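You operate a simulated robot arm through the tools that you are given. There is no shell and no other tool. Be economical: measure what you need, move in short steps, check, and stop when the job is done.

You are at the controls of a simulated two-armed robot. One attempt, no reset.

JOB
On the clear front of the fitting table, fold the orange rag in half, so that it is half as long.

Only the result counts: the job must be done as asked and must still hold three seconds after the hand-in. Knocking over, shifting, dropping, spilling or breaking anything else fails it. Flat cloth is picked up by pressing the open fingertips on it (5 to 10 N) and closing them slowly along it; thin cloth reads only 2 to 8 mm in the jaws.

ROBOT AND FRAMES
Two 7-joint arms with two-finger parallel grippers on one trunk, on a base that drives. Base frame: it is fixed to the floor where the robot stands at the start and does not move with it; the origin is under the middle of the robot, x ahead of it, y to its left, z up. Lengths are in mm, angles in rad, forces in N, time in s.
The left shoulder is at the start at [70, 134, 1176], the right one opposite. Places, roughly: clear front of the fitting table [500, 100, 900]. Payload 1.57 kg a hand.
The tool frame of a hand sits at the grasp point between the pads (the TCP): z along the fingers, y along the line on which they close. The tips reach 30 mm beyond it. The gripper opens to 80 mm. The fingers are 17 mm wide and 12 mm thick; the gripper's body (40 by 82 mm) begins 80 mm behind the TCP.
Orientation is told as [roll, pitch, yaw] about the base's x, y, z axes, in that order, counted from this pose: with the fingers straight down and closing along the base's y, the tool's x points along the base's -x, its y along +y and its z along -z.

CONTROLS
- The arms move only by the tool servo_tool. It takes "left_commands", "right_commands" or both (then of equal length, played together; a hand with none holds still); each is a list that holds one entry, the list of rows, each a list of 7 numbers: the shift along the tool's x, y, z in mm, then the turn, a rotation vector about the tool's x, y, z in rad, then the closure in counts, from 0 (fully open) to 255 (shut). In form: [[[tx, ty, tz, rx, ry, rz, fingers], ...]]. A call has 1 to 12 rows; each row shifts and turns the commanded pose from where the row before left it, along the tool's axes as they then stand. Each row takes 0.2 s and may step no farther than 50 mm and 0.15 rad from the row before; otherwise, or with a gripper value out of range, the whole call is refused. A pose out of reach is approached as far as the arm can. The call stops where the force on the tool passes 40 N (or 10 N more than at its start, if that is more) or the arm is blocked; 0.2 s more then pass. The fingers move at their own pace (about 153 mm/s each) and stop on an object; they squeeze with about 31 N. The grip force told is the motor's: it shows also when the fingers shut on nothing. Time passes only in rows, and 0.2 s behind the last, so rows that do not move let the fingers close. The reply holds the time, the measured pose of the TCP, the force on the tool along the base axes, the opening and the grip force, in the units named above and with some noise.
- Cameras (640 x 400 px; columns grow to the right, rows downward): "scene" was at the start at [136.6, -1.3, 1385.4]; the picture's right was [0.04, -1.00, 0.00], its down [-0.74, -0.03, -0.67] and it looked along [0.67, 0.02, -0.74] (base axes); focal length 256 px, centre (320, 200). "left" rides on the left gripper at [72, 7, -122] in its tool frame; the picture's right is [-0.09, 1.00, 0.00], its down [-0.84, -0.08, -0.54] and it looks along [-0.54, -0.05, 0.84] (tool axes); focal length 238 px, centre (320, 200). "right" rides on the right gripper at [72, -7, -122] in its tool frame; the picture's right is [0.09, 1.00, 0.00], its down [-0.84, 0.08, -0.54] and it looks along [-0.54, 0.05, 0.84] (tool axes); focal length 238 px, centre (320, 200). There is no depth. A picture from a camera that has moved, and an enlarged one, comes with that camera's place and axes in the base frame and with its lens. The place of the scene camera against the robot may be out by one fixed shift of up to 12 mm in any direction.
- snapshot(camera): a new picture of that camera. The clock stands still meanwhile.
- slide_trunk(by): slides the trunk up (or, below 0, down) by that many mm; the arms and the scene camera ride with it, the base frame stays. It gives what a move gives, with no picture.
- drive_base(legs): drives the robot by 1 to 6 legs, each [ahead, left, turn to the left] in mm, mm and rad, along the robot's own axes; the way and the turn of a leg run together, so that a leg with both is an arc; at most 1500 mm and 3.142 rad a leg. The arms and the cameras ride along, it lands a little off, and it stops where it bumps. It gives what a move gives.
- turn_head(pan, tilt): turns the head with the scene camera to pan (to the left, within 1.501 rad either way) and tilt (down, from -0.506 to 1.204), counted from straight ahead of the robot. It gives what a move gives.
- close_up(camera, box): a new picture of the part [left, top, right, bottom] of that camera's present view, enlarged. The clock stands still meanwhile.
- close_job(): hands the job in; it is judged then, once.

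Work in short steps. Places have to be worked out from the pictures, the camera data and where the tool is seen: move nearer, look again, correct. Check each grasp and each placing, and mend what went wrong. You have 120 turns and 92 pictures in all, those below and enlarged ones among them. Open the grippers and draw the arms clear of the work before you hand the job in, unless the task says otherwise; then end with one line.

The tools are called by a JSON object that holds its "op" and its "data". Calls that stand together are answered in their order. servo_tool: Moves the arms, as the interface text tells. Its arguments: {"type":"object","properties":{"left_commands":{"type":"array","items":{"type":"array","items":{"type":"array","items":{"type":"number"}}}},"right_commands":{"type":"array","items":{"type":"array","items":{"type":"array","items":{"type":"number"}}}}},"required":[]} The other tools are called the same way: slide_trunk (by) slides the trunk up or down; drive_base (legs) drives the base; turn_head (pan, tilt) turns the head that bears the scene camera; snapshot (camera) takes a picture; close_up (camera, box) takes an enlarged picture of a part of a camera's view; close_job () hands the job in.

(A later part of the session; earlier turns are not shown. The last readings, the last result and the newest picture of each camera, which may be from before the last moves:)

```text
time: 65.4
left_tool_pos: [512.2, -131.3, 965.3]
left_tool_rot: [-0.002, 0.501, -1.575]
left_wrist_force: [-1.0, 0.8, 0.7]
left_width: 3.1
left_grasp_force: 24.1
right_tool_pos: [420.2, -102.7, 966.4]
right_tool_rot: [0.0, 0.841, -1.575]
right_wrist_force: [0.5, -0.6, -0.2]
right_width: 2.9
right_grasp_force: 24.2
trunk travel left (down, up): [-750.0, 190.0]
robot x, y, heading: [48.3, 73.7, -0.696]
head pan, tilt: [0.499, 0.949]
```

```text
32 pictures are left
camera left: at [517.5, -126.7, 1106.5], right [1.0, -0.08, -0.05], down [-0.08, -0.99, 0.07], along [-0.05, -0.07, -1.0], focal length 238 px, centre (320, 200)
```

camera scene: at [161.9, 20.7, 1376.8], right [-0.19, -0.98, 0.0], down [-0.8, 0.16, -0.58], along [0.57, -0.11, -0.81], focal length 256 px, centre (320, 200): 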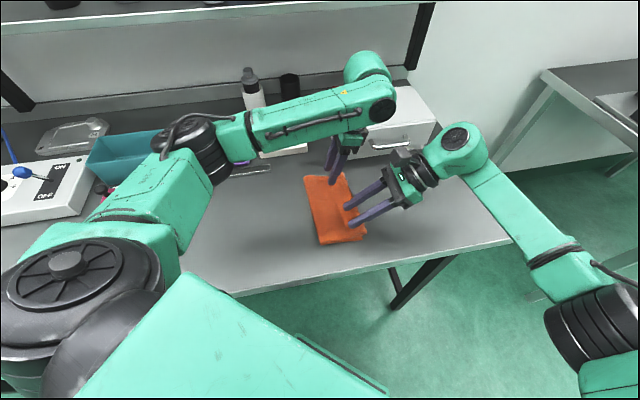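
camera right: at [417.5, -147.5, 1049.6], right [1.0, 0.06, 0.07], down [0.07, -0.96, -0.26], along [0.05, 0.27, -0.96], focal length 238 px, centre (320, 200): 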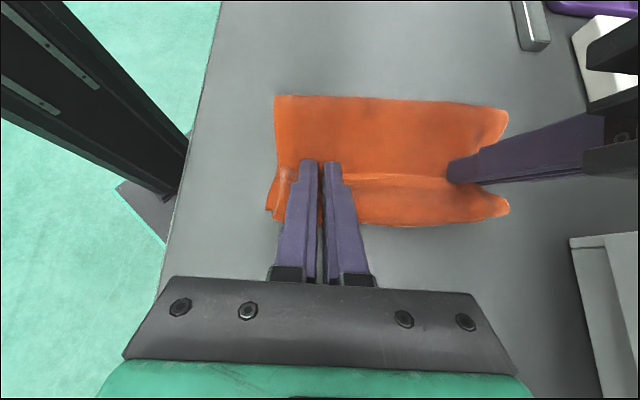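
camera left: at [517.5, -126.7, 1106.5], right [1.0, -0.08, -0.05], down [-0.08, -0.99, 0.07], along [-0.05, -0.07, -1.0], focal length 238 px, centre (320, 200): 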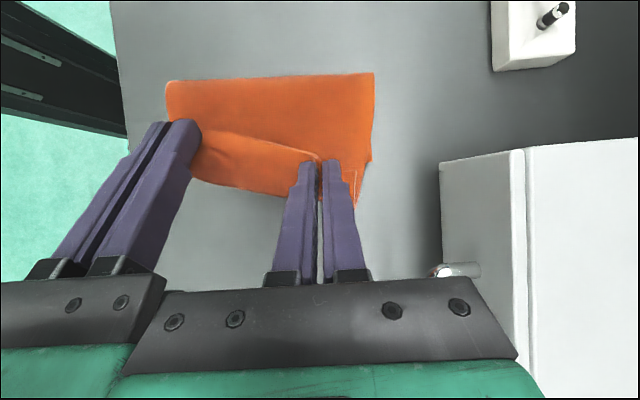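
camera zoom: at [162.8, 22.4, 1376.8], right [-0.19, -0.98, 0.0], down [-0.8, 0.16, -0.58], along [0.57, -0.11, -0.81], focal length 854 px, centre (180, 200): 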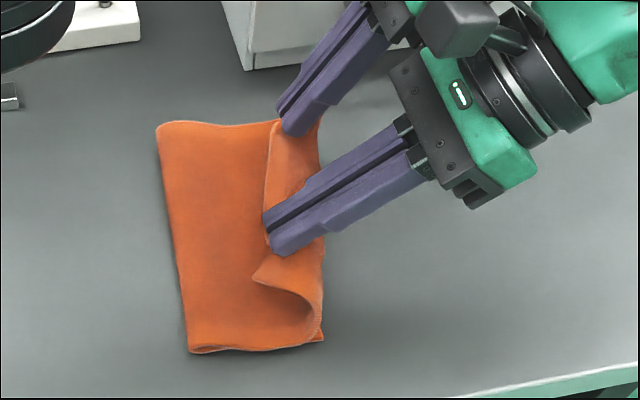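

Both corners of the flap are up, one layer each. I now back up to the "upright" stage: raise the edge to about 100 mm and carry it back toward +y over the true fold line (y≈+11…+20), partly with the arms and partly with the base.

{"op": "servo_tool", "data": {"left_commands": [[[13.6, 0, -1.3, 0, 0, 0, 255], [13.6, 0, -1.3, 0, 0, 0, 255], [13.6, 0, -1.3, 0, 0, 0, 255], [13.6, 0, -1.3, 0, 0, 0, 255], [13.6, 0, -1.3, 0, 0, 0, 255], [13.6, 0, -1.3, 0, 0, 0, 255], [0, 0, 0, 0, 0, 0, 255]]], "right_commands": [[[9.4, -0.5, 0.5, 0, 0, 0, 255], [9.4, -0.5, 0.5, 0, 0, 0, 255], [9.4, -0.5, 0.5, 0, 0, 0, 255], [9.4, -0.5, 0.5, 0, 0, 0, 255], [9.4, -0.5, 0.5, 0, 0, 0, 255], [9.4, -0.5, 0.5, 0, 0, 0, 255], [0, 0, 0, 0, 0, 0, 255]]]}}

{"op": "drive_base", "data": {"legs": [[-38, 46, 0]]}}

{"op": "snapshot", "data": {"camera": "scene"}}

{"op": "snapshot", "data": {"camera": "left"}}

```text
time: 67.0
left_tool_pos: [512.3, -62.4, 1011.9]
left_tool_rot: [-0.001, 0.499, -1.572]
left_wrist_force: [-1.1, -0.7, 0.0]
left_width: 2.7
left_grasp_force: 23.9
right_tool_pos: [416.7, -65.4, 1006.8]
right_tool_rot: [0.0, 0.84, -1.573]
right_wrist_force: [-0.1, -0.4, 1.1]
right_width: 2.8
right_grasp_force: 24.6
trunk travel left (down, up): [-750.0, 190.0]
robot x, y, heading: [43.1, 72.3, -0.694]
head pan, tilt: [0.499, 0.949]
```

```text
time: 68.0
left_tool_pos: [512.8, -6.8, 1011.3]
left_tool_rot: [-0.001, 0.503, -1.576]
left_wrist_force: [0.1, -0.7, 0.7]
left_width: 3.1
left_grasp_force: 24.0
right_tool_pos: [418.4, -8.4, 1005.6]
right_tool_rot: [-0.001, 0.846, -1.579]
right_wrist_force: [0.2, -0.2, -0.1]
right_width: 2.8
right_grasp_force: 24.2
trunk travel left (down, up): [-750.0, 190.0]
robot x, y, heading: [47.3, 131.7, -0.696]
head pan, tilt: [0.499, 0.949]
```

```text
31 pictures are left
camera scene: at [164.2, 78.4, 1376.6], right [-0.2, -0.98, 0.0], down [-0.8, 0.16, -0.58], along [0.57, -0.11, -0.81], focal length 256 px, centre (320, 200)
```

scene: 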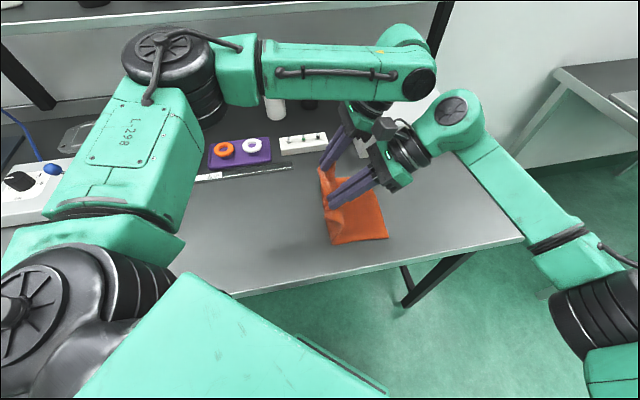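

```text
30 pictures are left
camera left: at [518.9, -1.9, 1153.0], right [1.0, -0.08, -0.05], down [-0.08, -0.99, 0.07], along [-0.05, -0.07, -1.0], focal length 238 px, centre (320, 200)
```

left: 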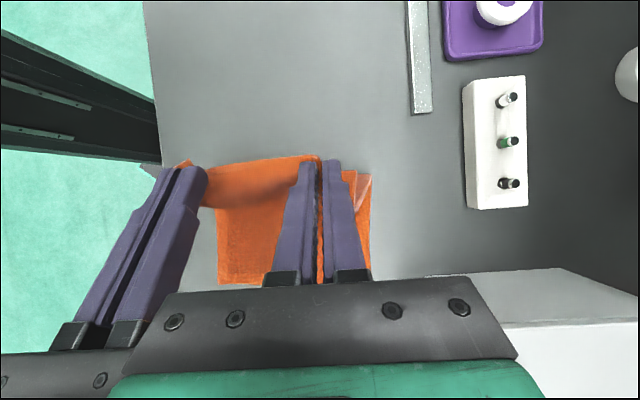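

The sheet is upright with the bottom layer in place (its edge at −106 far, −99 near). Now I lay it down again along an arc: lower 10 mm, drive 50 mm toward −y, then tilt the hands further.

{"op": "servo_tool", "data": {"left_commands": [[[-4.8, 0, 8.8, 0, 0, 0, 255], [0, 0, 0, 0, 0, 0, 255]]], "right_commands": [[[-7.4, 0, 6.7, 0, 0, 0, 255], [0, 0, 0, 0, 0, 0, 255]]]}}

{"op": "drive_base", "data": {"legs": [[34, -41, 0]]}}

{"op": "servo_tool", "data": {"left_commands": [[[0, 0, 0, 0, 0.1, 0, 255], [0, 0, 0, 0, 0.1, 0, 255], [0, 0, 0, 0, 0.1, 0, 255], [0, 0, 0, 0, 0, 0, 255], [0, 0, 0, 0, 0, 0, 255]]], "right_commands": [[[0, 0, 0, 0, 0.1, 0, 255], [0, 0, 0, 0, 0.1, 0, 255], [0, 0, 0, 0, 0.1, 0, 255], [0, 0, 0, 0, 0, 0, 255], [0, 0, 0, 0, 0, 0, 255]]]}}

{"op": "close_up", "data": {"camera": "scene", "box": [270, 120, 430, 253]}}

```text
time: 68.6
left_tool_pos: [513.7, -3.8, 1002.2]
left_tool_rot: [-0.002, 0.5, -1.573]
left_wrist_force: [0.4, 0.2, 1.0]
left_width: 2.8
left_grasp_force: 24.4
right_tool_pos: [419.4, -5.8, 996.1]
right_tool_rot: [0.0, 0.841, -1.579]
right_wrist_force: [-0.4, 0.1, -0.3]
right_width: 3.0
right_grasp_force: 23.9
trunk travel left (down, up): [-750.0, 190.0]
robot x, y, heading: [48.7, 130.6, -0.697]
head pan, tilt: [0.499, 0.949]
```

```text
time: 69.5
left_tool_pos: [513.0, -53.7, 1003.2]
left_tool_rot: [-0.001, 0.495, -1.574]
left_wrist_force: [0.5, 0.6, 0.9]
left_width: 3.0
left_grasp_force: 24.0
right_tool_pos: [419.2, -55.6, 996.6]
right_tool_rot: [0.002, 0.838, -1.573]
right_wrist_force: [-0.5, 1.0, 0.2]
right_width: 2.9
right_grasp_force: 24.9
trunk travel left (down, up): [-750.0, 190.0]
robot x, y, heading: [46.4, 77.3, -0.697]
head pan, tilt: [0.499, 0.949]
```

```text
time: 70.8
left_tool_pos: [513.8, -56.8, 1003.5]
left_tool_rot: [-0.003, 0.799, -1.573]
left_wrist_force: [-0.3, -0.1, 0.2]
left_width: 2.9
left_grasp_force: 24.1
right_tool_pos: [418.3, -58.6, 996.7]
right_tool_rot: [0.002, 1.141, -1.574]
right_wrist_force: [0.4, -0.7, -0.3]
right_width: 3.1
right_grasp_force: 24.2
trunk travel left (down, up): [-750.0, 190.0]
robot x, y, heading: [47.6, 82.1, -0.695]
head pan, tilt: [0.499, 0.949]
```

```text
3.01 times, centred on (350, 186) of scene
camera zoom: at [163.9, 28.6, 1376.8], right [-0.19, -0.98, 0.0], down [-0.8, 0.16, -0.58], along [0.57, -0.11, -0.81], focal length 770 px, centre (230, 241)
```

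zoom: 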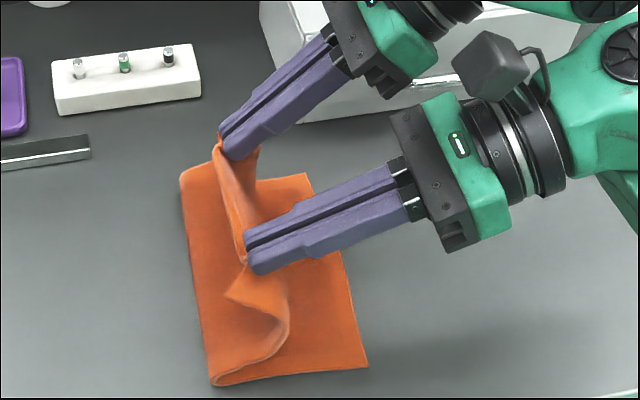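

The strip now stands upward as wanted. I continue down the arc to tips at y≈−80, about 42 mm above the table, with the sheet nearly taut.

{"op": "servo_tool", "data": {"left_commands": [[[-10.6, 0, -1.3, 0, 0, 0, 255], [-10.6, 0, -1.3, 0, 0, 0, 255], [-10.6, 0, -1.4, 0, 0, 0, 255], [-13.7, 0, 2.6, 0, 0, 0, 255], [-13.7, 0, 2.6, 0, 0, 0, 255], [-13.7, 0, 2.7, 0, 0, 0, 255], [0, 0, 0, 0, 0, 0, 255]]], "right_commands": [[[-9.4, 0, -4.5, 0, 0, 0, 255], [-9.4, 0, -4.5, 0, 0, 0, 255], [-9.4, 0, -4.5, 0, 0, 0, 255], [-13.8, 0, -1.4, 0, 0, 0, 255], [-13.8, 0, -1.4, 0, 0, 0, 255], [-13.8, 0, -1.3, 0, 0, 0, 255], [0, 0, 0, 0, 0, 0, 255]]]}}

{"op": "close_up", "data": {"camera": "scene", "box": [270, 120, 430, 253]}}

{"op": "snapshot", "data": {"camera": "left"}}

```text
time: 72.3
left_tool_pos: [512.7, -103.2, 947.9]
left_tool_rot: [-0.001, 0.799, -1.572]
left_wrist_force: [-0.9, -0.1, -1.6]
left_width: 2.6
left_grasp_force: 23.5
right_tool_pos: [416.3, -102.9, 940.1]
right_tool_rot: [0.002, 1.141, -1.573]
right_wrist_force: [-0.1, 0.1, 0.3]
right_width: 3.2
right_grasp_force: 24.1
trunk travel left (down, up): [-750.0, 190.0]
robot x, y, heading: [45.7, 79.1, -0.697]
head pan, tilt: [0.499, 0.949]
```

```text
3.01 times, centred on (350, 186) of scene
camera zoom: at [163.9, 29.2, 1376.8], right [-0.19, -0.98, 0.0], down [-0.8, 0.16, -0.58], along [0.57, -0.11, -0.81], focal length 770 px, centre (230, 241)
```

zoom: 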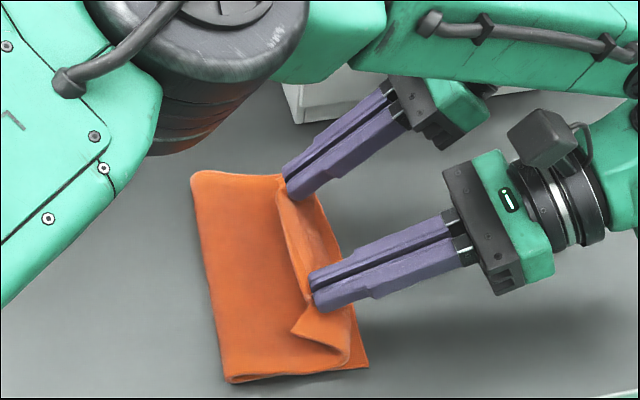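

```text
27 pictures are left
camera left: at [518.2, -140.9, 1085.2], right [1.0, -0.07, -0.07], down [-0.08, -0.97, -0.22], along [-0.05, 0.23, -0.97], focal length 238 px, centre (320, 200)
```

left: 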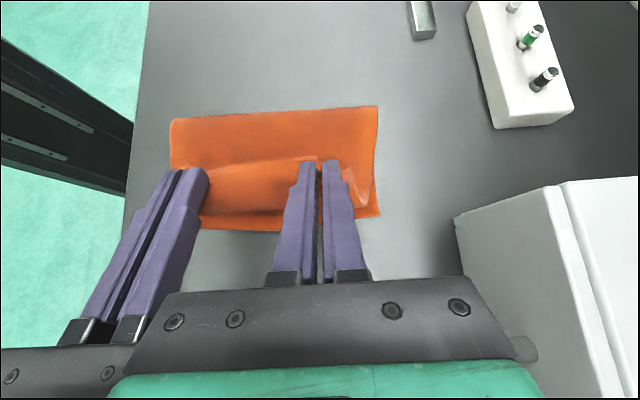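

The sheet is still looped because the jaws point the strip the wrong way. New approach: draw the edge out toward −y until the top layer is taut and flat beyond the bottom layer, release there, then re-grip with the edge facing outward. I drive 68 mm toward −y.

{"op": "drive_base", "data": {"legs": [[43, -52, 0]]}}

{"op": "close_up", "data": {"camera": "scene", "box": [250, 120, 410, 253]}}

{"op": "snapshot", "data": {"camera": "right"}}

```text
time: 73.3
left_tool_pos: [512.8, -169.9, 948.7]
left_tool_rot: [-0.002, 0.798, -1.572]
left_wrist_force: [-0.6, 0.2, -0.3]
left_width: 2.9
left_grasp_force: 24.8
right_tool_pos: [416.9, -168.5, 940.2]
right_tool_rot: [0.002, 1.139, -1.573]
right_wrist_force: [0.3, -0.1, 0.4]
right_width: 2.8
right_grasp_force: 24.0
trunk travel left (down, up): [-750.0, 190.0]
robot x, y, heading: [44.7, 15.7, -0.691]
head pan, tilt: [0.499, 0.949]
```

```text
3.01 times, centred on (330, 186) of scene
camera zoom: at [163.7, -35.8, 1376.9], right [-0.19, -0.98, 0.0], down [-0.8, 0.16, -0.58], along [0.57, -0.11, -0.81], focal length 770 px, centre (290, 241)
```

zoom: 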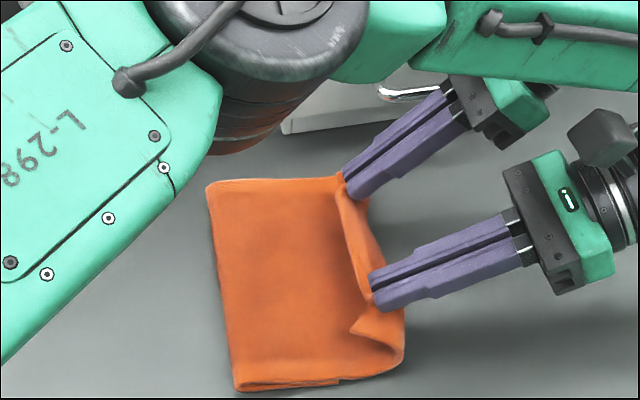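

```text
25 pictures are left
camera right: at [409.8, -248.7, 1055.2], right [1.0, 0.03, 0.08], down [0.07, -0.84, -0.53], along [0.05, 0.54, -0.84], focal length 238 px, centre (320, 200)
```

right: 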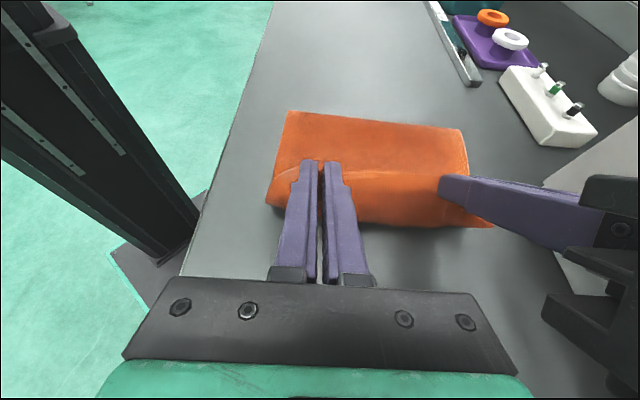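

Pulling only rolls the fold along. A cleaner idea: the strip in the jaws faces +y, which is right if the final lay goes toward +y. So I lift the whole rag by these two corners, let it hang, lay the lower half toward −y, then bring the held edge back toward +y onto the free edge. First I lift 100 mm and level the hands.

{"op": "servo_tool", "data": {"left_commands": [[[14.3, 0, -14, 0, 0, 0, 255], [14.3, 0, -14, 0, 0, 0, 255], [14.3, 0, -14, 0, 0, 0, 255], [14.3, 0, -14, 0, 0, 0, 255], [14.3, 0, -14, 0, 0, 0, 255], [0, 0, 0, 0, -0.14, 0, 255], [0, 0, 0, 0, -0.14, 0, 255], [0, 0, 0, 0, -0.14, 0, 255], [0, 0, 0, 0, -0.14, 0, 255], [0, 0, 0, 0, -0.14, 0, 255], [0, 0, 0, 0, 0, 0, 255]]], "right_commands": [[[18.2, 0, -8.3, 0, 0, 0, 255], [18.2, 0, -8.3, 0, 0, 0, 255], [18.2, 0, -8.3, 0, 0, 0, 255], [18.2, 0, -8.3, 0, 0, 0, 255], [18.2, 0, -8.3, 0, 0, 0, 255], [0, 0, 0, 0, -0.11, 0, 255], [0, 0, 0, 0, -0.11, 0, 255], [0, 0, 0, 0, -0.11, 0, 255], [0, 0, 0, 0, -0.11, 0, 255], [0, 0, 0, 0, 0, 0, 255], [0, 0, 0, 0, 0, 0, 255]]]}}

{"op": "servo_tool", "data": {"left_commands": [[[2, 0, -19.9, 0, 0, 0, 255], [2, 0, -19.9, 0, 0, 0, 255], [2, 0, -19.9, 0, 0, 0, 255], [2, 0, -19.9, 0, 0, 0, 255], [2, 0, -19.9, 0, 0, 0, 255], [2, 0, -19.9, 0, 0, 0, 255], [2, 0, -19.9, 0, 0, 0, 255], [0, 0, 0, 0, 0, 0, 255], [0, 0, 0, 0, 0, 0, 255]]], "right_commands": [[[12.9, 0, -15.3, 0, 0, 0, 255], [12.9, 0, -15.3, 0, 0, 0, 255], [12.9, 0, -15.3, 0, 0, 0, 255], [12.9, 0, -15.3, 0, 0, 0, 255], [12.9, 0, -15.3, 0, 0, 0, 255], [12.9, 0, -15.3, 0, 0, 0, 255], [12.9, 0, -15.3, 0, 0, 0, 255], [0, 0, 0, 0, 0, 0, 255], [0, 0, 0, 0, 0, 0, 255]]]}}

{"op": "snapshot", "data": {"camera": "scene"}}

```text
time: 75.8
left_tool_pos: [511.6, -172.2, 1048.2]
left_tool_rot: [0.0, 0.097, -1.571]
left_wrist_force: [-1.2, -0.2, -0.6]
left_width: 2.6
left_grasp_force: 23.5
right_tool_pos: [417.1, -172.0, 1040.7]
right_tool_rot: [0.002, 0.701, -1.575]
right_wrist_force: [-0.3, -0.6, -0.3]
right_width: 2.9
right_grasp_force: 24.2
trunk travel left (down, up): [-750.0, 190.0]
robot x, y, heading: [44.7, 14.7, -0.695]
head pan, tilt: [0.499, 0.949]
```

```text
time: 77.8
left_tool_pos: [513.2, -172.4, 1187.7]
left_tool_rot: [-0.001, 0.1, -1.569]
left_wrist_force: [-0.9, -0.2, 0.2]
left_width: 2.5
left_grasp_force: 24.2
right_tool_pos: [415.5, -170.8, 1180.0]
right_tool_rot: [0.0, 0.7, -1.575]
right_wrist_force: [0.8, 1.0, 0.0]
right_width: 3.1
right_grasp_force: 24.1
trunk travel left (down, up): [-750.0, 190.0]
robot x, y, heading: [49.2, 14.5, -0.695]
head pan, tilt: [0.499, 0.949]
```

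```text
24 pictures are left
camera scene: at [164.1, -38.1, 1376.8], right [-0.19, -0.98, 0.0], down [-0.8, 0.16, -0.58], along [0.57, -0.11, -0.81], focal length 256 px, centre (320, 200)
```

scene: 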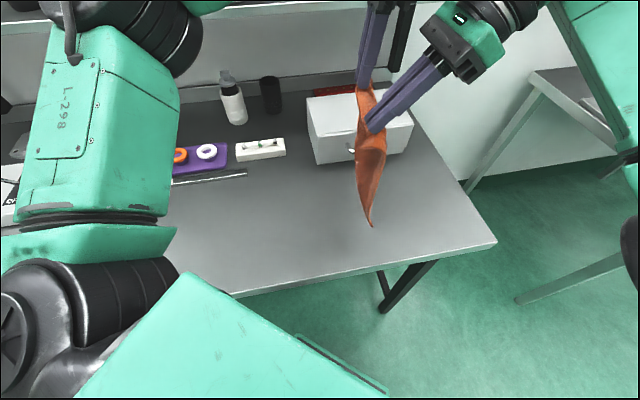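

The rag hangs freely from both corners. I shift it back over the clear front (held edge at y≈−20), partly by base, partly by arms, keeping it clear of the table.

{"op": "drive_base", "data": {"legs": [[-41.5, 50, 0]]}}

{"op": "servo_tool", "data": {"left_commands": [[[13.9, 0, 1.4, 0, 0, 0, 255], [13.9, 0, 1.4, 0, 0, 0, 255], [13.9, 0, 1.4, 0, 0, 0, 255], [13.9, 0, 1.4, 0, 0, 0, 255], [13.9, 0, 1.4, 0, 0, 0, 255], [13.9, 0, 1.4, 0, 0, 0, 255], [0, 0, 0, 0, 0, 0, 255], [0, 0, 0, 0, 0, 0, 255], [0, 0, 0, 0, 0, 0, 255]]], "right_commands": [[[8.4, 0, 7.1, 0, 0, 0, 255], [8.4, 0, 7.1, 0, 0, 0, 255], [8.4, 0, 7.1, 0, 0, 0, 255], [8.4, 0, 7.1, 0, 0, 0, 255], [8.4, 0, 7.1, 0, 0, 0, 255], [8.4, 0, 7.1, 0, 0, 0, 255], [0, 0, 0, 0, 0, 0, 255], [0, 0, 0, 0, 0, 0, 255], [0, 0, 0, 0, 0, 0, 255]]]}}

{"op": "snapshot", "data": {"camera": "scene"}}

{"op": "snapshot", "data": {"camera": "left"}}

```text
time: 78.7
left_tool_pos: [512.7, -114.2, 1185.9]
left_tool_rot: [-0.001, 0.104, -1.575]
left_wrist_force: [0.0, -0.4, 0.2]
left_width: 2.7
left_grasp_force: 23.9
right_tool_pos: [415.3, -112.4, 1178.8]
right_tool_rot: [0.001, 0.708, -1.577]
right_wrist_force: [0.5, -1.2, -1.6]
right_width: 3.1
right_grasp_force: 24.2
trunk travel left (down, up): [-750.0, 190.0]
robot x, y, heading: [45.7, 76.5, -0.696]
head pan, tilt: [0.499, 0.949]
```

```text
time: 80.7
left_tool_pos: [511.6, -24.4, 1189.0]
left_tool_rot: [-0.002, 0.099, -1.574]
left_wrist_force: [-0.8, -1.0, -0.6]
left_width: 2.7
left_grasp_force: 24.1
right_tool_pos: [415.0, -44.1, 1179.9]
right_tool_rot: [0.002, 0.702, -1.578]
right_wrist_force: [-0.3, 0.2, -0.1]
right_width: 3.0
right_grasp_force: 24.1
trunk travel left (down, up): [-750.0, 190.0]
robot x, y, heading: [48.0, 74.5, -0.699]
head pan, tilt: [0.499, 0.949]
```

```text
23 pictures are left
camera scene: at [163.2, 25.7, 1376.8], right [-0.2, -0.98, 0.0], down [-0.8, 0.16, -0.58], along [0.57, -0.11, -0.81], focal length 256 px, centre (320, 200)
```

scene: 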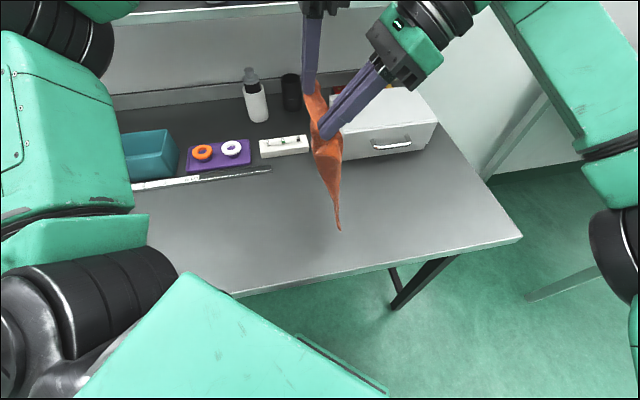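

```text
22 pictures are left
camera left: at [518.3, 34.3, 1317.4], right [1.0, -0.09, -0.01], down [-0.08, -0.89, 0.46], along [-0.05, -0.45, -0.89], focal length 238 px, centre (320, 200)
```

left: 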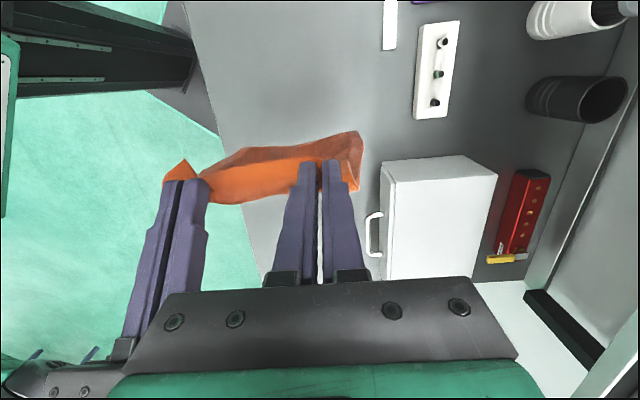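

The rag hangs with its free edge at y≈−50, about 35 mm above the table. I lower it to touch and start laying the lower half toward −y at equal rates.

{"op": "servo_tool", "data": {"left_commands": [[[-0.9, 0, 8.7, 0, 0, 0, 255], [-0.9, 0, 8.7, 0, 0, 0, 255], [-0.9, 0, 8.7, 0, 0, 0, 255], [-0.9, 0, 8.7, 0, 0, 0, 255], [0, 0, 0, 0, 0, 0, 255], [-8.4, 0, 6.9, 0, 0, 0, 255], [-8.4, 0, 6.9, 0, 0, 0, 255], [-8.4, 0, 6.9, 0, 0, 0, 255], [-8.4, 0, 6.9, 0, 0, 0, 255], [-8.4, 0, 6.9, 0, 0, 0, 255], [-8.4, 0, 6.9, 0, 0, 0, 255], [0, 0, 0, 0, 0, 0, 255]]], "right_commands": [[[-5.6, 0, 6.7, 0, 0, 0, 255], [-5.6, 0, 6.7, 0, 0, 0, 255], [-5.6, 0, 6.7, 0, 0, 0, 255], [-5.6, 0, 6.7, 0, 0, 0, 255], [0, 0, 0, 0, 0, 0, 255], [-10.8, 0, 0.95, 0, 0, 0, 255], [-10.8, 0, 0.95, 0, 0, 0, 255], [-10.8, 0, 0.95, 0, 0, 0, 255], [-10.8, 0, 0.95, 0, 0, 0, 255], [-10.8, 0, 0.95, 0, 0, 0, 255], [-10.8, 0, 0.95, 0, 0, 0, 255], [0, 0, 0, 0, 0, 0, 255]]]}}

{"op": "snapshot", "data": {"camera": "scene"}}

```text
time: 83.3
left_tool_pos: [511.7, -71.4, 1104.2]
left_tool_rot: [-0.002, 0.1, -1.574]
left_wrist_force: [-0.4, 0.2, 0.2]
left_width: 2.5
left_grasp_force: 23.7
right_tool_pos: [414.7, -88.0, 1098.3]
right_tool_rot: [-0.001, 0.702, -1.578]
right_wrist_force: [0.1, -0.2, -1.0]
right_width: 3.1
right_grasp_force: 24.4
trunk travel left (down, up): [-750.0, 190.0]
robot x, y, heading: [51.4, 78.4, -0.697]
head pan, tilt: [0.499, 0.949]
```

```text
21 pictures are left
camera scene: at [163.2, 25.5, 1376.8], right [-0.2, -0.98, 0.0], down [-0.8, 0.16, -0.58], along [0.57, -0.11, -0.81], focal length 256 px, centre (320, 200)
```

scene: 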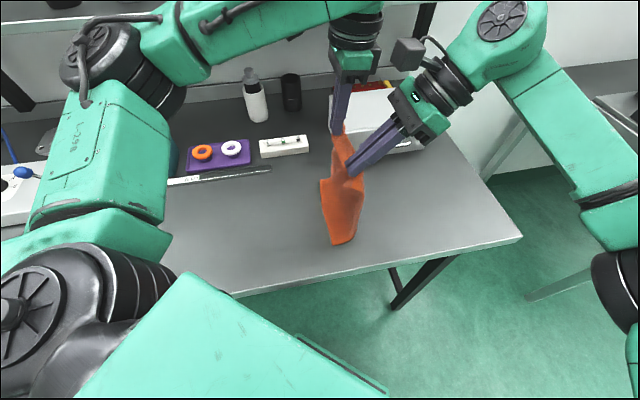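

The free edge has landed at y≈−35 (x 387–567) and the sheet is laying toward −y as intended. I continue until half is down.

{"op": "servo_tool", "data": {"left_commands": [[[-11.5, 0, 8.5, 0, 0, 0, 255], [-11.5, 0, 8.5, 0, 0, 0, 255], [-11.5, 0, 8.5, 0, 0, 0, 255], [-11.5, 0, 8.5, 0, 0, 0, 255], [-11.5, 0, 8.5, 0, 0, 0, 255], [-11.5, 0, 8.5, 0, 0, 0, 255], [-11.5, 0, 8.5, 0, 0, 0, 255], [-11.5, 0, 8.5, 0, 0, 0, 255], [0, 0, 0, 0, 0, 0, 255]]], "right_commands": [[[-14.3, 0, 0.5, 0, 0, 0, 255], [-14.3, 0, 0.5, 0, 0, 0, 255], [-14.3, 0, 0.5, 0, 0, 0, 255], [-14.3, 0, 0.5, 0, 0, 0, 255], [-14.3, 0, 0.5, 0, 0, 0, 255], [-14.3, 0, 0.5, 0, 0, 0, 255], [-14.3, 0, 0.5, 0, 0, 0, 255], [-14.3, 0, 0.5, 0, 0, 0, 255], [0, 0, 0, 0, 0, 0, 255]]]}}

{"op": "snapshot", "data": {"camera": "scene"}}

```text
time: 85.3
left_tool_pos: [513.2, -155.7, 1028.1]
left_tool_rot: [-0.003, 0.1, -1.574]
left_wrist_force: [-2.3, 0.0, 0.8]
left_width: 2.6
left_grasp_force: 24.4
right_tool_pos: [414.2, -172.7, 1019.4]
right_tool_rot: [0.001, 0.703, -1.578]
right_wrist_force: [2.1, 0.4, 0.1]
right_width: 3.1
right_grasp_force: 23.8
trunk travel left (down, up): [-750.0, 190.0]
robot x, y, heading: [45.1, 77.5, -0.695]
head pan, tilt: [0.499, 0.949]
```

```text
20 pictures are left
camera scene: at [163.2, 25.7, 1376.8], right [-0.2, -0.98, 0.0], down [-0.8, 0.16, -0.58], along [0.57, -0.11, -0.81], focal length 256 px, centre (320, 200)
```

scene: 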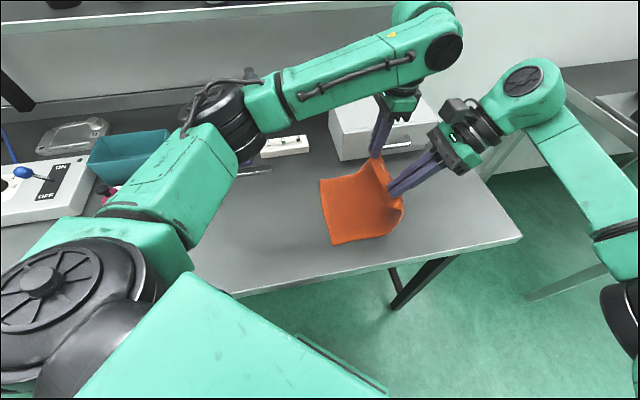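

Half is laid and the held edge stands upright over the fold. Now I reduce the tilts and arc the held edge back toward +y, down onto the free edge.

{"op": "servo_tool", "data": {"left_commands": [[[0, 0, 0, 0, -0.1, 0, 255], [0, 0, 0, 0, -0.1, 0, 255], [0, 0, 0, 0, -0.1, 0, 255], [18.9, 0, 0.25, 0, 0, 0, 255], [18.9, 0, 0.25, 0, 0, 0, 255], [13.4, 0, 3.4, 0, 0, 0, 255], [13.4, 0, 3.4, 0, 0, 0, 255], [11.6, 0, 6.8, 0, 0, 0, 255], [11.6, 0, 6.8, 0, 0, 0, 255], [9.5, 0, 9.3, 0, 0, 0, 255], [9.5, 0, 9.3, 0, 0, 0, 255], [0, 0, 0, 0, 0, 0, 255]]], "right_commands": [[[0, 0, 0, 0, -0.1, 0, 255], [0, 0, 0, 0, -0.1, 0, 255], [0, 0, 0, 0, -0.1, 0, 255], [15.5, 0, 10.9, 0, 0, 0, 255], [15.5, 0, 10.9, 0, 0, 0, 255], [9.2, 0, 10.4, 0, 0, 0, 255], [9.2, 0, 10.4, 0, 0, 0, 255], [5.7, 0, 12.2, 0, 0, 0, 255], [5.7, 0, 12.2, 0, 0, 0, 255], [2.6, 0, 13, 0, 0, 0, 255], [2.6, 0, 13, 0, 0, 0, 255], [0, 0, 0, 0, 0, 0, 255]]]}}

{"op": "snapshot", "data": {"camera": "scene"}}

{"op": "snapshot", "data": {"camera": "left"}}

```text
time: 87.9
left_tool_pos: [510.6, -60.5, 969.5]
left_tool_rot: [-0.003, -0.2, -1.572]
left_wrist_force: [-1.0, 0.7, 0.4]
left_width: 2.9
left_grasp_force: 23.8
right_tool_pos: [415.0, -76.0, 962.0]
right_tool_rot: [0.0, 0.4, -1.577]
right_wrist_force: [0.5, -1.2, -0.2]
right_width: 2.8
right_grasp_force: 23.3
trunk travel left (down, up): [-750.0, 190.0]
robot x, y, heading: [46.9, 73.0, -0.702]
head pan, tilt: [0.499, 0.949]
```

```text
19 pictures are left
camera scene: at [163.1, 24.8, 1376.8], right [-0.2, -0.98, 0.0], down [-0.8, 0.16, -0.58], along [0.57, -0.11, -0.81], focal length 256 px, centre (320, 200)
```

scene: 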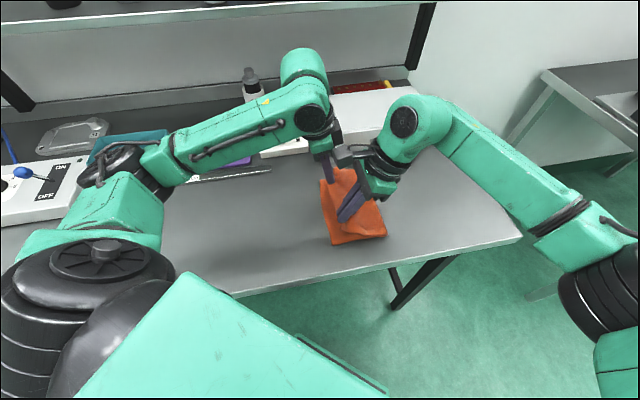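

```text
18 pictures are left
camera left: at [517.0, 35.1, 1075.6], right [1.0, -0.09, 0.02], down [-0.08, -0.71, 0.7], along [-0.05, -0.7, -0.72], focal length 238 px, centre (320, 200)
```

left: 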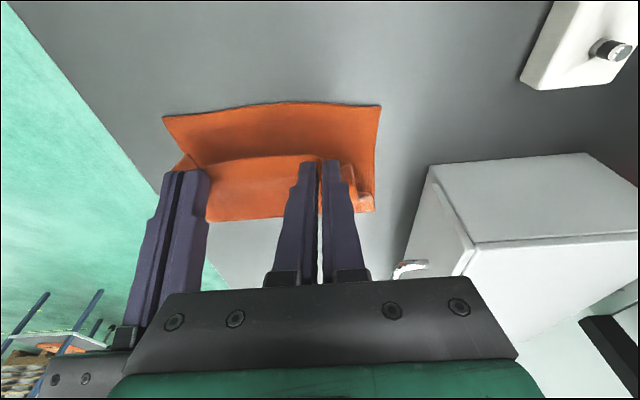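

Strip and sheet are oriented correctly now; free edge at −49 (far) / −42 (near). I lower the held edge onto it (tips to about 12 mm) and open gently.

{"op": "servo_tool", "data": {"left_commands": [[[3.3, 0, 10, 0, 0, 0, 255], [3.3, 0, 10, 0, 0, 0, 255], [3.3, 0, 10, 0, 0, 0, 255], [3.3, 0, 10, 0, 0, 0, 255], [0, 0, 0, 0, 0, 0, 255], [0, 0, 0, 0, 0, 0, 235], [0, 0, 0, 0, 0, 0, 215], [0, 0, 0, 0, 0, 0, 195], [0, 0, 0, 0, 0, 0, 175], [0, 0, 0, 0, 0, 0, 160], [0, 0, 0, 0, 0, 0, 160]]], "right_commands": [[[-0.9, 0, 9.9, 0, 0, 0, 255], [-0.9, 0, 9.9, 0, 0, 0, 255], [-0.9, 0, 9.9, 0, 0, 0, 255], [-0.9, 0, 9.9, 0, 0, 0, 255], [0, 0, 0, 0, 0, 0, 255], [0, 0, 0, 0, 0, 0, 235], [0, 0, 0, 0, 0, 0, 215], [0, 0, 0, 0, 0, 0, 195], [0, 0, 0, 0, 0, 0, 175], [0, 0, 0, 0, 0, 0, 160], [0, 0, 0, 0, 0, 0, 160]]]}}

{"op": "snapshot", "data": {"camera": "left"}}

```text
time: 90.3
left_tool_pos: [511.9, -54.9, 925.1]
left_tool_rot: [-0.002, -0.201, -1.572]
left_wrist_force: [0.2, -0.3, 0.4]
left_width: 29.9
left_grasp_force: 0.1
right_tool_pos: [415.5, -62.9, 926.0]
right_tool_rot: [0.0, 0.402, -1.576]
right_wrist_force: [0.2, 1.0, -1.3]
right_width: 29.9
right_grasp_force: 0.1
trunk travel left (down, up): [-750.0, 190.0]
robot x, y, heading: [45.8, 77.9, -0.694]
head pan, tilt: [0.499, 0.949]
```

```text
17 pictures are left
camera left: at [517.3, 40.1, 1031.3], right [1.0, -0.09, 0.02], down [-0.08, -0.71, 0.7], along [-0.05, -0.7, -0.72], focal length 238 px, centre (320, 200)
```

left: 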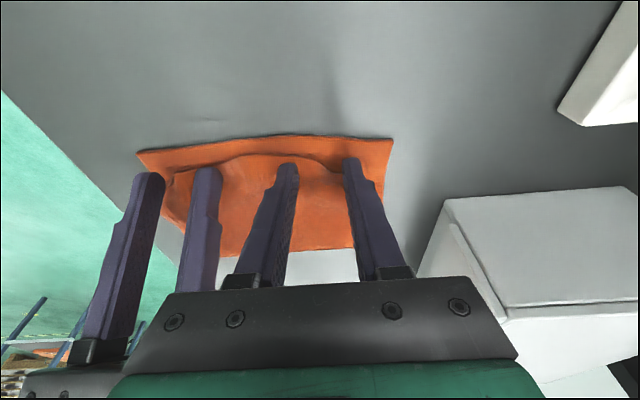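

Released; the edge lies near the free edge. I withdraw both hands straight up along the fingers and inspect.

{"op": "servo_tool", "data": {"left_commands": [[[0, 0, -10, 0, 0, 0, 160], [0, 0, -20, 0, 0, 0, 160], [0, 0, -30, 0, 0, 0, 160], [0, 0, -30, 0, 0, 0, 160], [10, 0, -20, 0, 0, 0, 160]]], "right_commands": [[[0, 0, -10, 0, 0, 0, 160], [0, 0, -20, 0, 0, 0, 160], [0, 0, -30, 0, 0, 0, 160], [0, 0, -30, 0, 0, 0, 160], [-10, 0, -20, 0, 0, 0, 160]]]}}

{"op": "snapshot", "data": {"camera": "left"}}

{"op": "close_up", "data": {"camera": "scene", "box": [290, 150, 420, 258]}}

```text
time: 91.5
left_tool_pos: [513.0, -23.2, 1032.6]
left_tool_rot: [-0.001, -0.202, -1.573]
left_wrist_force: [0.6, -0.1, -0.1]
left_width: 29.5
left_grasp_force: 0.0
right_tool_pos: [417.1, -116.2, 1019.4]
right_tool_rot: [0.001, 0.403, -1.576]
right_wrist_force: [-1.1, -1.1, -1.0]
right_width: 29.7
right_grasp_force: 0.0
trunk travel left (down, up): [-750.0, 190.0]
robot x, y, heading: [45.7, 73.0, -0.693]
head pan, tilt: [0.499, 0.949]
```

```text
16 pictures are left
camera left: at [518.8, 72.0, 1139.4], right [1.0, -0.09, 0.02], down [-0.08, -0.71, 0.7], along [-0.05, -0.7, -0.72], focal length 238 px, centre (320, 200)
```

left: 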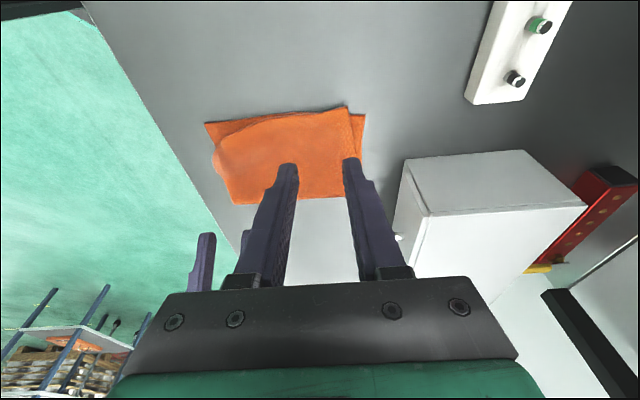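

```text
3.70 times, centred on (355, 204) of scene
camera zoom: at [162.5, 25.4, 1376.8], right [-0.2, -0.98, 0.0], down [-0.8, 0.16, -0.58], along [0.57, -0.11, -0.81], focal length 948 px, centre (190, 185)
```

zoom: 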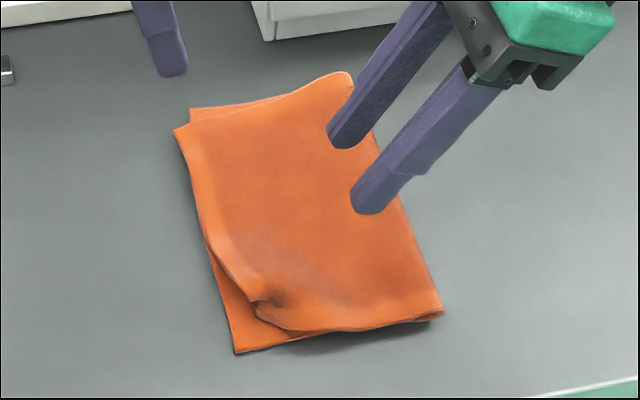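

Nearly a clean half fold; only the near top corner seems tucked. I look closely with the right wrist camera.

{"op": "close_up", "data": {"camera": "right", "box": [200, 40, 520, 240]}}

```text
2.00 times, centred on (360, 140) of right
camera zoom: at [410.7, -96.5, 1159.5], right [1.0, 0.08, 0.04], down [0.07, -0.98, 0.17], along [0.05, -0.17, -0.98], focal length 477 px, centre (240, 320)
```

zoom: 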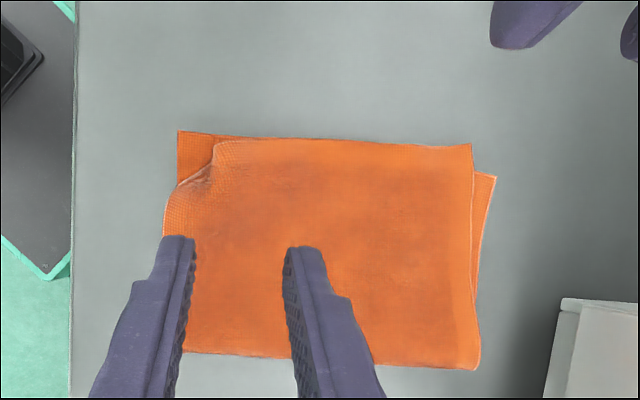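

The near corner of the top layer is tucked under in a triangle of about 25 mm, and the far top corner is about 20 mm short in x. I take the left hand clear and bring the right (steep tilt) over the top edge beside the tucked corner, at x≈432.

{"op": "servo_tool", "data": {"left_commands": [[[17, 0, -17, 0, 0, 0, 160], [17, 0, -17, 0, 0, 0, 160], [17, 0, -17, 0, 0, 0, 160], [0, 0, 0, 0, 0, 0, 160], [0, 0, 0, 0, 0, 0, 160], [0, 0, 0, 0, 0, 0, 160], [0, 0, 0, 0, 0, 0, 160], [0, 0, 0, 0, 0, 0, 160]]], "right_commands": [[[0, 0, 0, 0, 0.11, 0, 172], [0, 0, 0, 0, 0.11, 0, 172], [0, 0, 0, 0, 0.11, 0, 172], [0, 0, 0, 0, 0.107, 0, 172], [-9.3, 5, 26.6, 0, 0, 0, 172], [-9.3, 5, 26.6, 0, 0, 0, 172], [-9.3, 5, 26.6, 0, 0, 0, 172], [0, 0, 0, 0, 0, 0, 172]]]}}

{"op": "close_up", "data": {"camera": "right", "box": [200, 40, 520, 240]}}

```text
time: 93.3
left_tool_pos: [510.9, 38.6, 1076.0]
left_tool_rot: [-0.002, -0.202, -1.571]
left_wrist_force: [0.5, -0.3, -0.1]
left_width: 29.7
left_grasp_force: 0.0
right_tool_pos: [426.8, -71.0, 946.7]
right_tool_rot: [0.002, 0.838, -1.578]
right_wrist_force: [1.1, -0.7, 0.0]
right_width: 25.9
right_grasp_force: 0.1
trunk travel left (down, up): [-750.0, 190.0]
robot x, y, heading: [43.0, 76.5, -0.695]
head pan, tilt: [0.499, 0.949]
```

```text
2.00 times, centred on (360, 140) of right
camera zoom: at [420.8, -113.7, 1080.8], right [1.0, 0.05, 0.07], down [0.07, -0.96, -0.26], along [0.05, 0.26, -0.96], focal length 477 px, centre (240, 320)
```

zoom: 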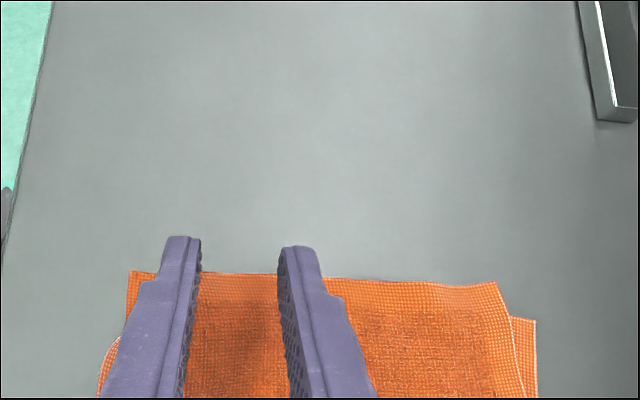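

Contact corner is about 10 mm inside the top edge. I descend toward contact.

{"op": "servo_tool", "data": {"right_commands": [[[-7.6, 1.5, 5.5, 0, 0, 0, 172], [-7.6, 1.5, 5.5, 0, 0, 0, 172], [-7.6, 1.5, 5.5, 0, 0, 0, 172], [-0.75, 0, 0.67, 0, 0, 0, 172], [-0.75, 0, 0.67, 0, 0, 0, 172], [0, 0, 0, 0, 0, 0, 172]]]}}

```text
time: 94.7
left_tool_pos: [512.8, 38.7, 1075.4]
left_tool_rot: [0.0, -0.198, -1.573]
left_wrist_force: [0.7, 0.3, -0.1]
left_width: 29.9
left_grasp_force: 0.2
right_tool_pos: [433.8, -76.7, 917.1]
right_tool_rot: [0.0, 0.837, -1.579]
right_wrist_force: [0.9, -0.3, 0.3]
right_width: 25.8
right_grasp_force: 0.1
trunk travel left (down, up): [-750.0, 190.0]
robot x, y, heading: [44.8, 75.3, -0.696]
head pan, tilt: [0.499, 0.949]
```

{"op": "servo_tool", "data": {"right_commands": [[[-0.75, 0, 0.67, 0, 0, 0, 172], [-0.75, 0, 0.67, 0, 0, 0, 172], [0, 0, 0, 0, 0, 0, 172]]]}}

```text
time: 95.5
left_tool_pos: [512.8, 38.4, 1076.8]
left_tool_rot: [-0.003, -0.2, -1.572]
left_wrist_force: [-0.2, 0.0, 0.1]
left_width: 29.7
left_grasp_force: 0.1
right_tool_pos: [434.5, -77.6, 913.5]
right_tool_rot: [0.001, 0.838, -1.579]
right_wrist_force: [0.9, 0.0, 0.4]
right_width: 26.2
right_grasp_force: 0.0
trunk travel left (down, up): [-750.0, 190.0]
robot x, y, heading: [45.9, 71.8, -0.698]
head pan, tilt: [0.499, 0.949]
```

{"op": "servo_tool", "data": {"right_commands": [[[-0.75, 0, 0.67, 0, 0, 0, 172], [-0.4, 0, 0.35, 0, 0, 0, 172], [0, 0, 0, 0, 0, 0, 172]]]}}

```text
time: 96.3
left_tool_pos: [511.7, 38.4, 1076.5]
left_tool_rot: [-0.002, -0.201, -1.573]
left_wrist_force: [-0.6, -0.3, 0.6]
left_width: 29.6
left_grasp_force: 0.0
right_tool_pos: [434.5, -78.4, 913.8]
right_tool_rot: [-0.002, 0.836, -1.578]
right_wrist_force: [0.5, -0.1, 1.7]
right_width: 25.7
right_grasp_force: 0.1
trunk travel left (down, up): [-750.0, 190.0]
robot x, y, heading: [43.0, 73.8, -0.698]
head pan, tilt: [0.499, 0.949]
```

Contact begins (≈2 N). A little more, then close slowly.

{"op": "servo_tool", "data": {"right_commands": [[[-0.6, 0, 0.5, 0, 0, 0, 172], [0, 0, 0, 0, 0, 0, 172], [0, 0, 0, 0, 0, 0, 182], [0, 0, 0, 0, 0, 0, 192], [0, 0, 0, 0, 0, 0, 202], [0, 0, 0, 0, 0, 0, 212], [0, 0, 0, 0, 0, 0, 222], [0, 0, 0, 0, 0, 0, 232], [0, 0, 0, 0, 0, 0, 242], [0, 0, 0, 0, 0, 0, 255], [0, 0, 0, 0, 0, 0, 255]]]}}

```text
time: 98.7
left_tool_pos: [511.6, 37.3, 1075.1]
left_tool_rot: [-0.002, -0.2, -1.572]
left_wrist_force: [-0.6, -0.8, -0.2]
left_width: 29.8
left_grasp_force: 0.1
right_tool_pos: [434.8, -75.9, 912.4]
right_tool_rot: [0.0, 0.838, -1.578]
right_wrist_force: [0.8, 0.1, 1.7]
right_width: 3.2
right_grasp_force: 23.9
trunk travel left (down, up): [-750.0, 190.0]
robot x, y, heading: [47.2, 75.7, -0.695]
head pan, tilt: [0.499, 0.949]
```

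3.2 mm: one layer. I lift 45 mm while moving toward −x and +y so the tucked corner can drop free.

{"op": "servo_tool", "data": {"right_commands": [[[8.4, 0, -7.5, 0, 0, 0, 255], [8.4, 0, -7.5, 0, 0, 0, 255], [10.9, -4, -4.7, 0, 0, 0, 255], [10.9, -4, -4.7, 0, 0, 0, 255], [5, -4, 1, 0, 0, 0, 255], [0, 0, 0, 0, 0, 0, 255], [0, 0, 0, 0, 0, 0, 255]]]}}

{"op": "close_up", "data": {"camera": "scene", "box": [290, 150, 420, 258]}}

{"op": "close_up", "data": {"camera": "left", "box": [140, 20, 460, 220]}}

```text
time: 100.3
left_tool_pos: [512.0, 38.9, 1075.7]
left_tool_rot: [-0.002, -0.201, -1.572]
left_wrist_force: [-0.6, -1.0, 0.8]
left_width: 29.8
left_grasp_force: 0.1
right_tool_pos: [423.6, -66.5, 960.6]
right_tool_rot: [0.0, 0.837, -1.579]
right_wrist_force: [-0.6, -0.4, -0.6]
right_width: 3.4
right_grasp_force: 24.5
trunk travel left (down, up): [-750.0, 190.0]
robot x, y, heading: [46.7, 74.0, -0.694]
head pan, tilt: [0.499, 0.949]
```

```text
3.70 times, centred on (355, 204) of scene
camera zoom: at [163.2, 25.2, 1376.8], right [-0.2, -0.98, 0.0], down [-0.8, 0.16, -0.58], along [0.57, -0.11, -0.81], focal length 948 px, centre (190, 185)
```

zoom: 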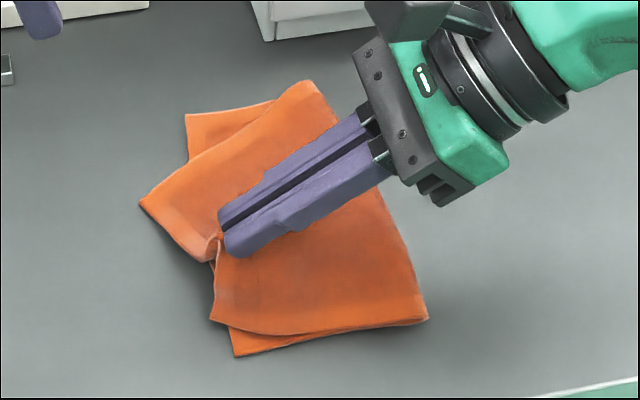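

```text
2.00 times, centred on (300, 120) of left
camera zoom: at [518.1, 133.4, 1181.0], right [1.0, -0.09, 0.02], down [-0.08, -0.71, 0.7], along [-0.05, -0.7, -0.72], focal length 477 px, centre (360, 360)
```

zoom: 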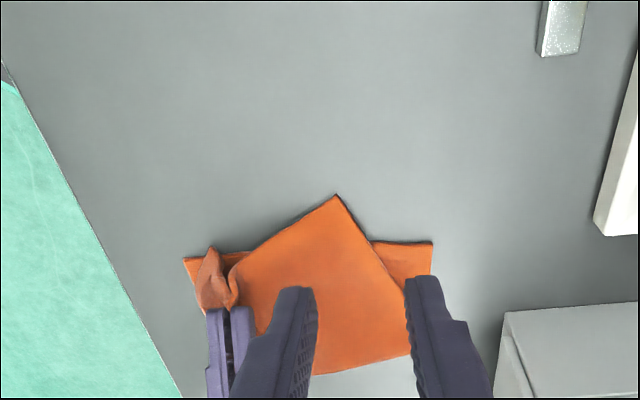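

The near corner has come free beside the jaws. I set it down: first a bit further toward −x,+y while lowering so the corner lands outward, then draw back toward +x,−y to its place and release.

{"op": "servo_tool", "data": {"right_commands": [[[-5.2, -3.3, 8.2, 0, 0, 0, 255], [-5.2, -3.3, 8.2, 0, 0, 0, 255], [-5.1, -3.4, 8.2, 0, 0, 0, 255], [-6, 4.7, -1.4, 0, 0, 0, 255], [-6, 4.7, -1.4, 0, 0, 0, 255], [-6, 4.8, -1.4, 0, 0, 0, 255], [-5.8, 4.8, -1.4, 0, 0, 0, 255], [0, 0, 0, 0, 0, 0, 255]]]}}

{"op": "close_up", "data": {"camera": "left", "box": [140, 20, 460, 220]}}

```text
time: 102.1
left_tool_pos: [511.0, 38.1, 1074.6]
left_tool_rot: [-0.001, -0.2, -1.571]
left_wrist_force: [-0.3, 0.4, 0.1]
left_width: 29.9
left_grasp_force: 0.0
right_tool_pos: [431.2, -78.8, 919.8]
right_tool_rot: [0.002, 0.841, -1.577]
right_wrist_force: [-0.4, 1.2, 0.3]
right_width: 3.1
right_grasp_force: 24.8
trunk travel left (down, up): [-750.0, 190.0]
robot x, y, heading: [46.3, 78.1, -0.694]
head pan, tilt: [0.499, 0.949]
```

```text
2.00 times, centred on (300, 120) of left
camera zoom: at [517.8, 133.6, 1181.2], right [1.0, -0.09, 0.02], down [-0.08, -0.71, 0.7], along [-0.05, -0.7, -0.72], focal length 477 px, centre (360, 360)
```

zoom: 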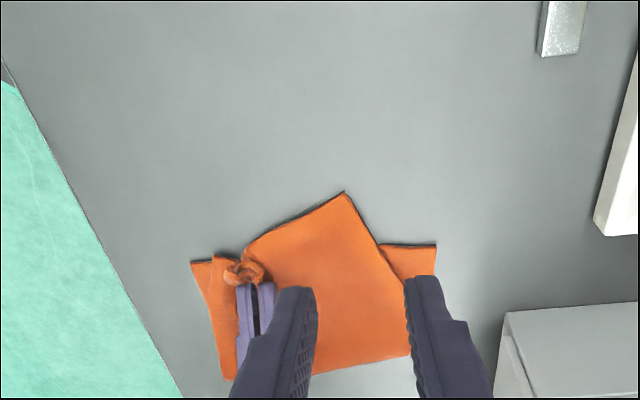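

The near corner now points outward. I release the right, withdraw it along its fingers, and view the result.

{"op": "servo_tool", "data": {"right_commands": [[[0, 0, 0, 0, 0, 0, 235], [0, 0, 0, 0, 0, 0, 215], [0, 0, 0, 0, 0, 0, 195], [0, 0, 0, 0, 0, 0, 175], [0, 0, 0, 0, 0, 0, 160], [0, 0, -15, 0, 0, 0, 160], [0, 0, -30, 0, 0, 0, 160], [0, 0, -40, 0, 0, 0, 160], [0, 0, -40, 0, 0, 0, 160], [0, 0, 0, 0, 0, 0, 160]]]}}

{"op": "close_up", "data": {"camera": "left", "box": [140, 20, 460, 220]}}

```text
time: 104.3
left_tool_pos: [511.8, 38.6, 1075.6]
left_tool_rot: [-0.003, -0.2, -1.573]
left_wrist_force: [-0.6, -0.3, -1.8]
left_width: 29.4
left_grasp_force: 0.1
right_tool_pos: [428.8, -172.4, 1005.4]
right_tool_rot: [0.0, 0.838, -1.577]
right_wrist_force: [-0.4, -0.5, 0.9]
right_width: 29.9
right_grasp_force: 0.1
trunk travel left (down, up): [-750.0, 190.0]
robot x, y, heading: [45.8, 76.0, -0.695]
head pan, tilt: [0.499, 0.949]
```

```text
2.00 times, centred on (300, 120) of left
camera zoom: at [518.2, 133.6, 1181.0], right [1.0, -0.09, 0.02], down [-0.08, -0.71, 0.7], along [-0.05, -0.7, -0.72], focal length 477 px, centre (360, 360)
```

zoom: 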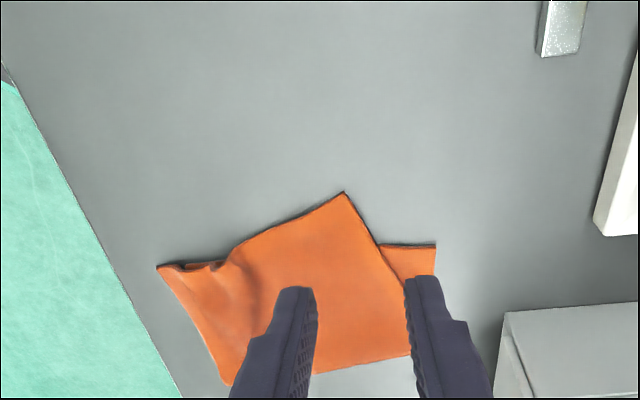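

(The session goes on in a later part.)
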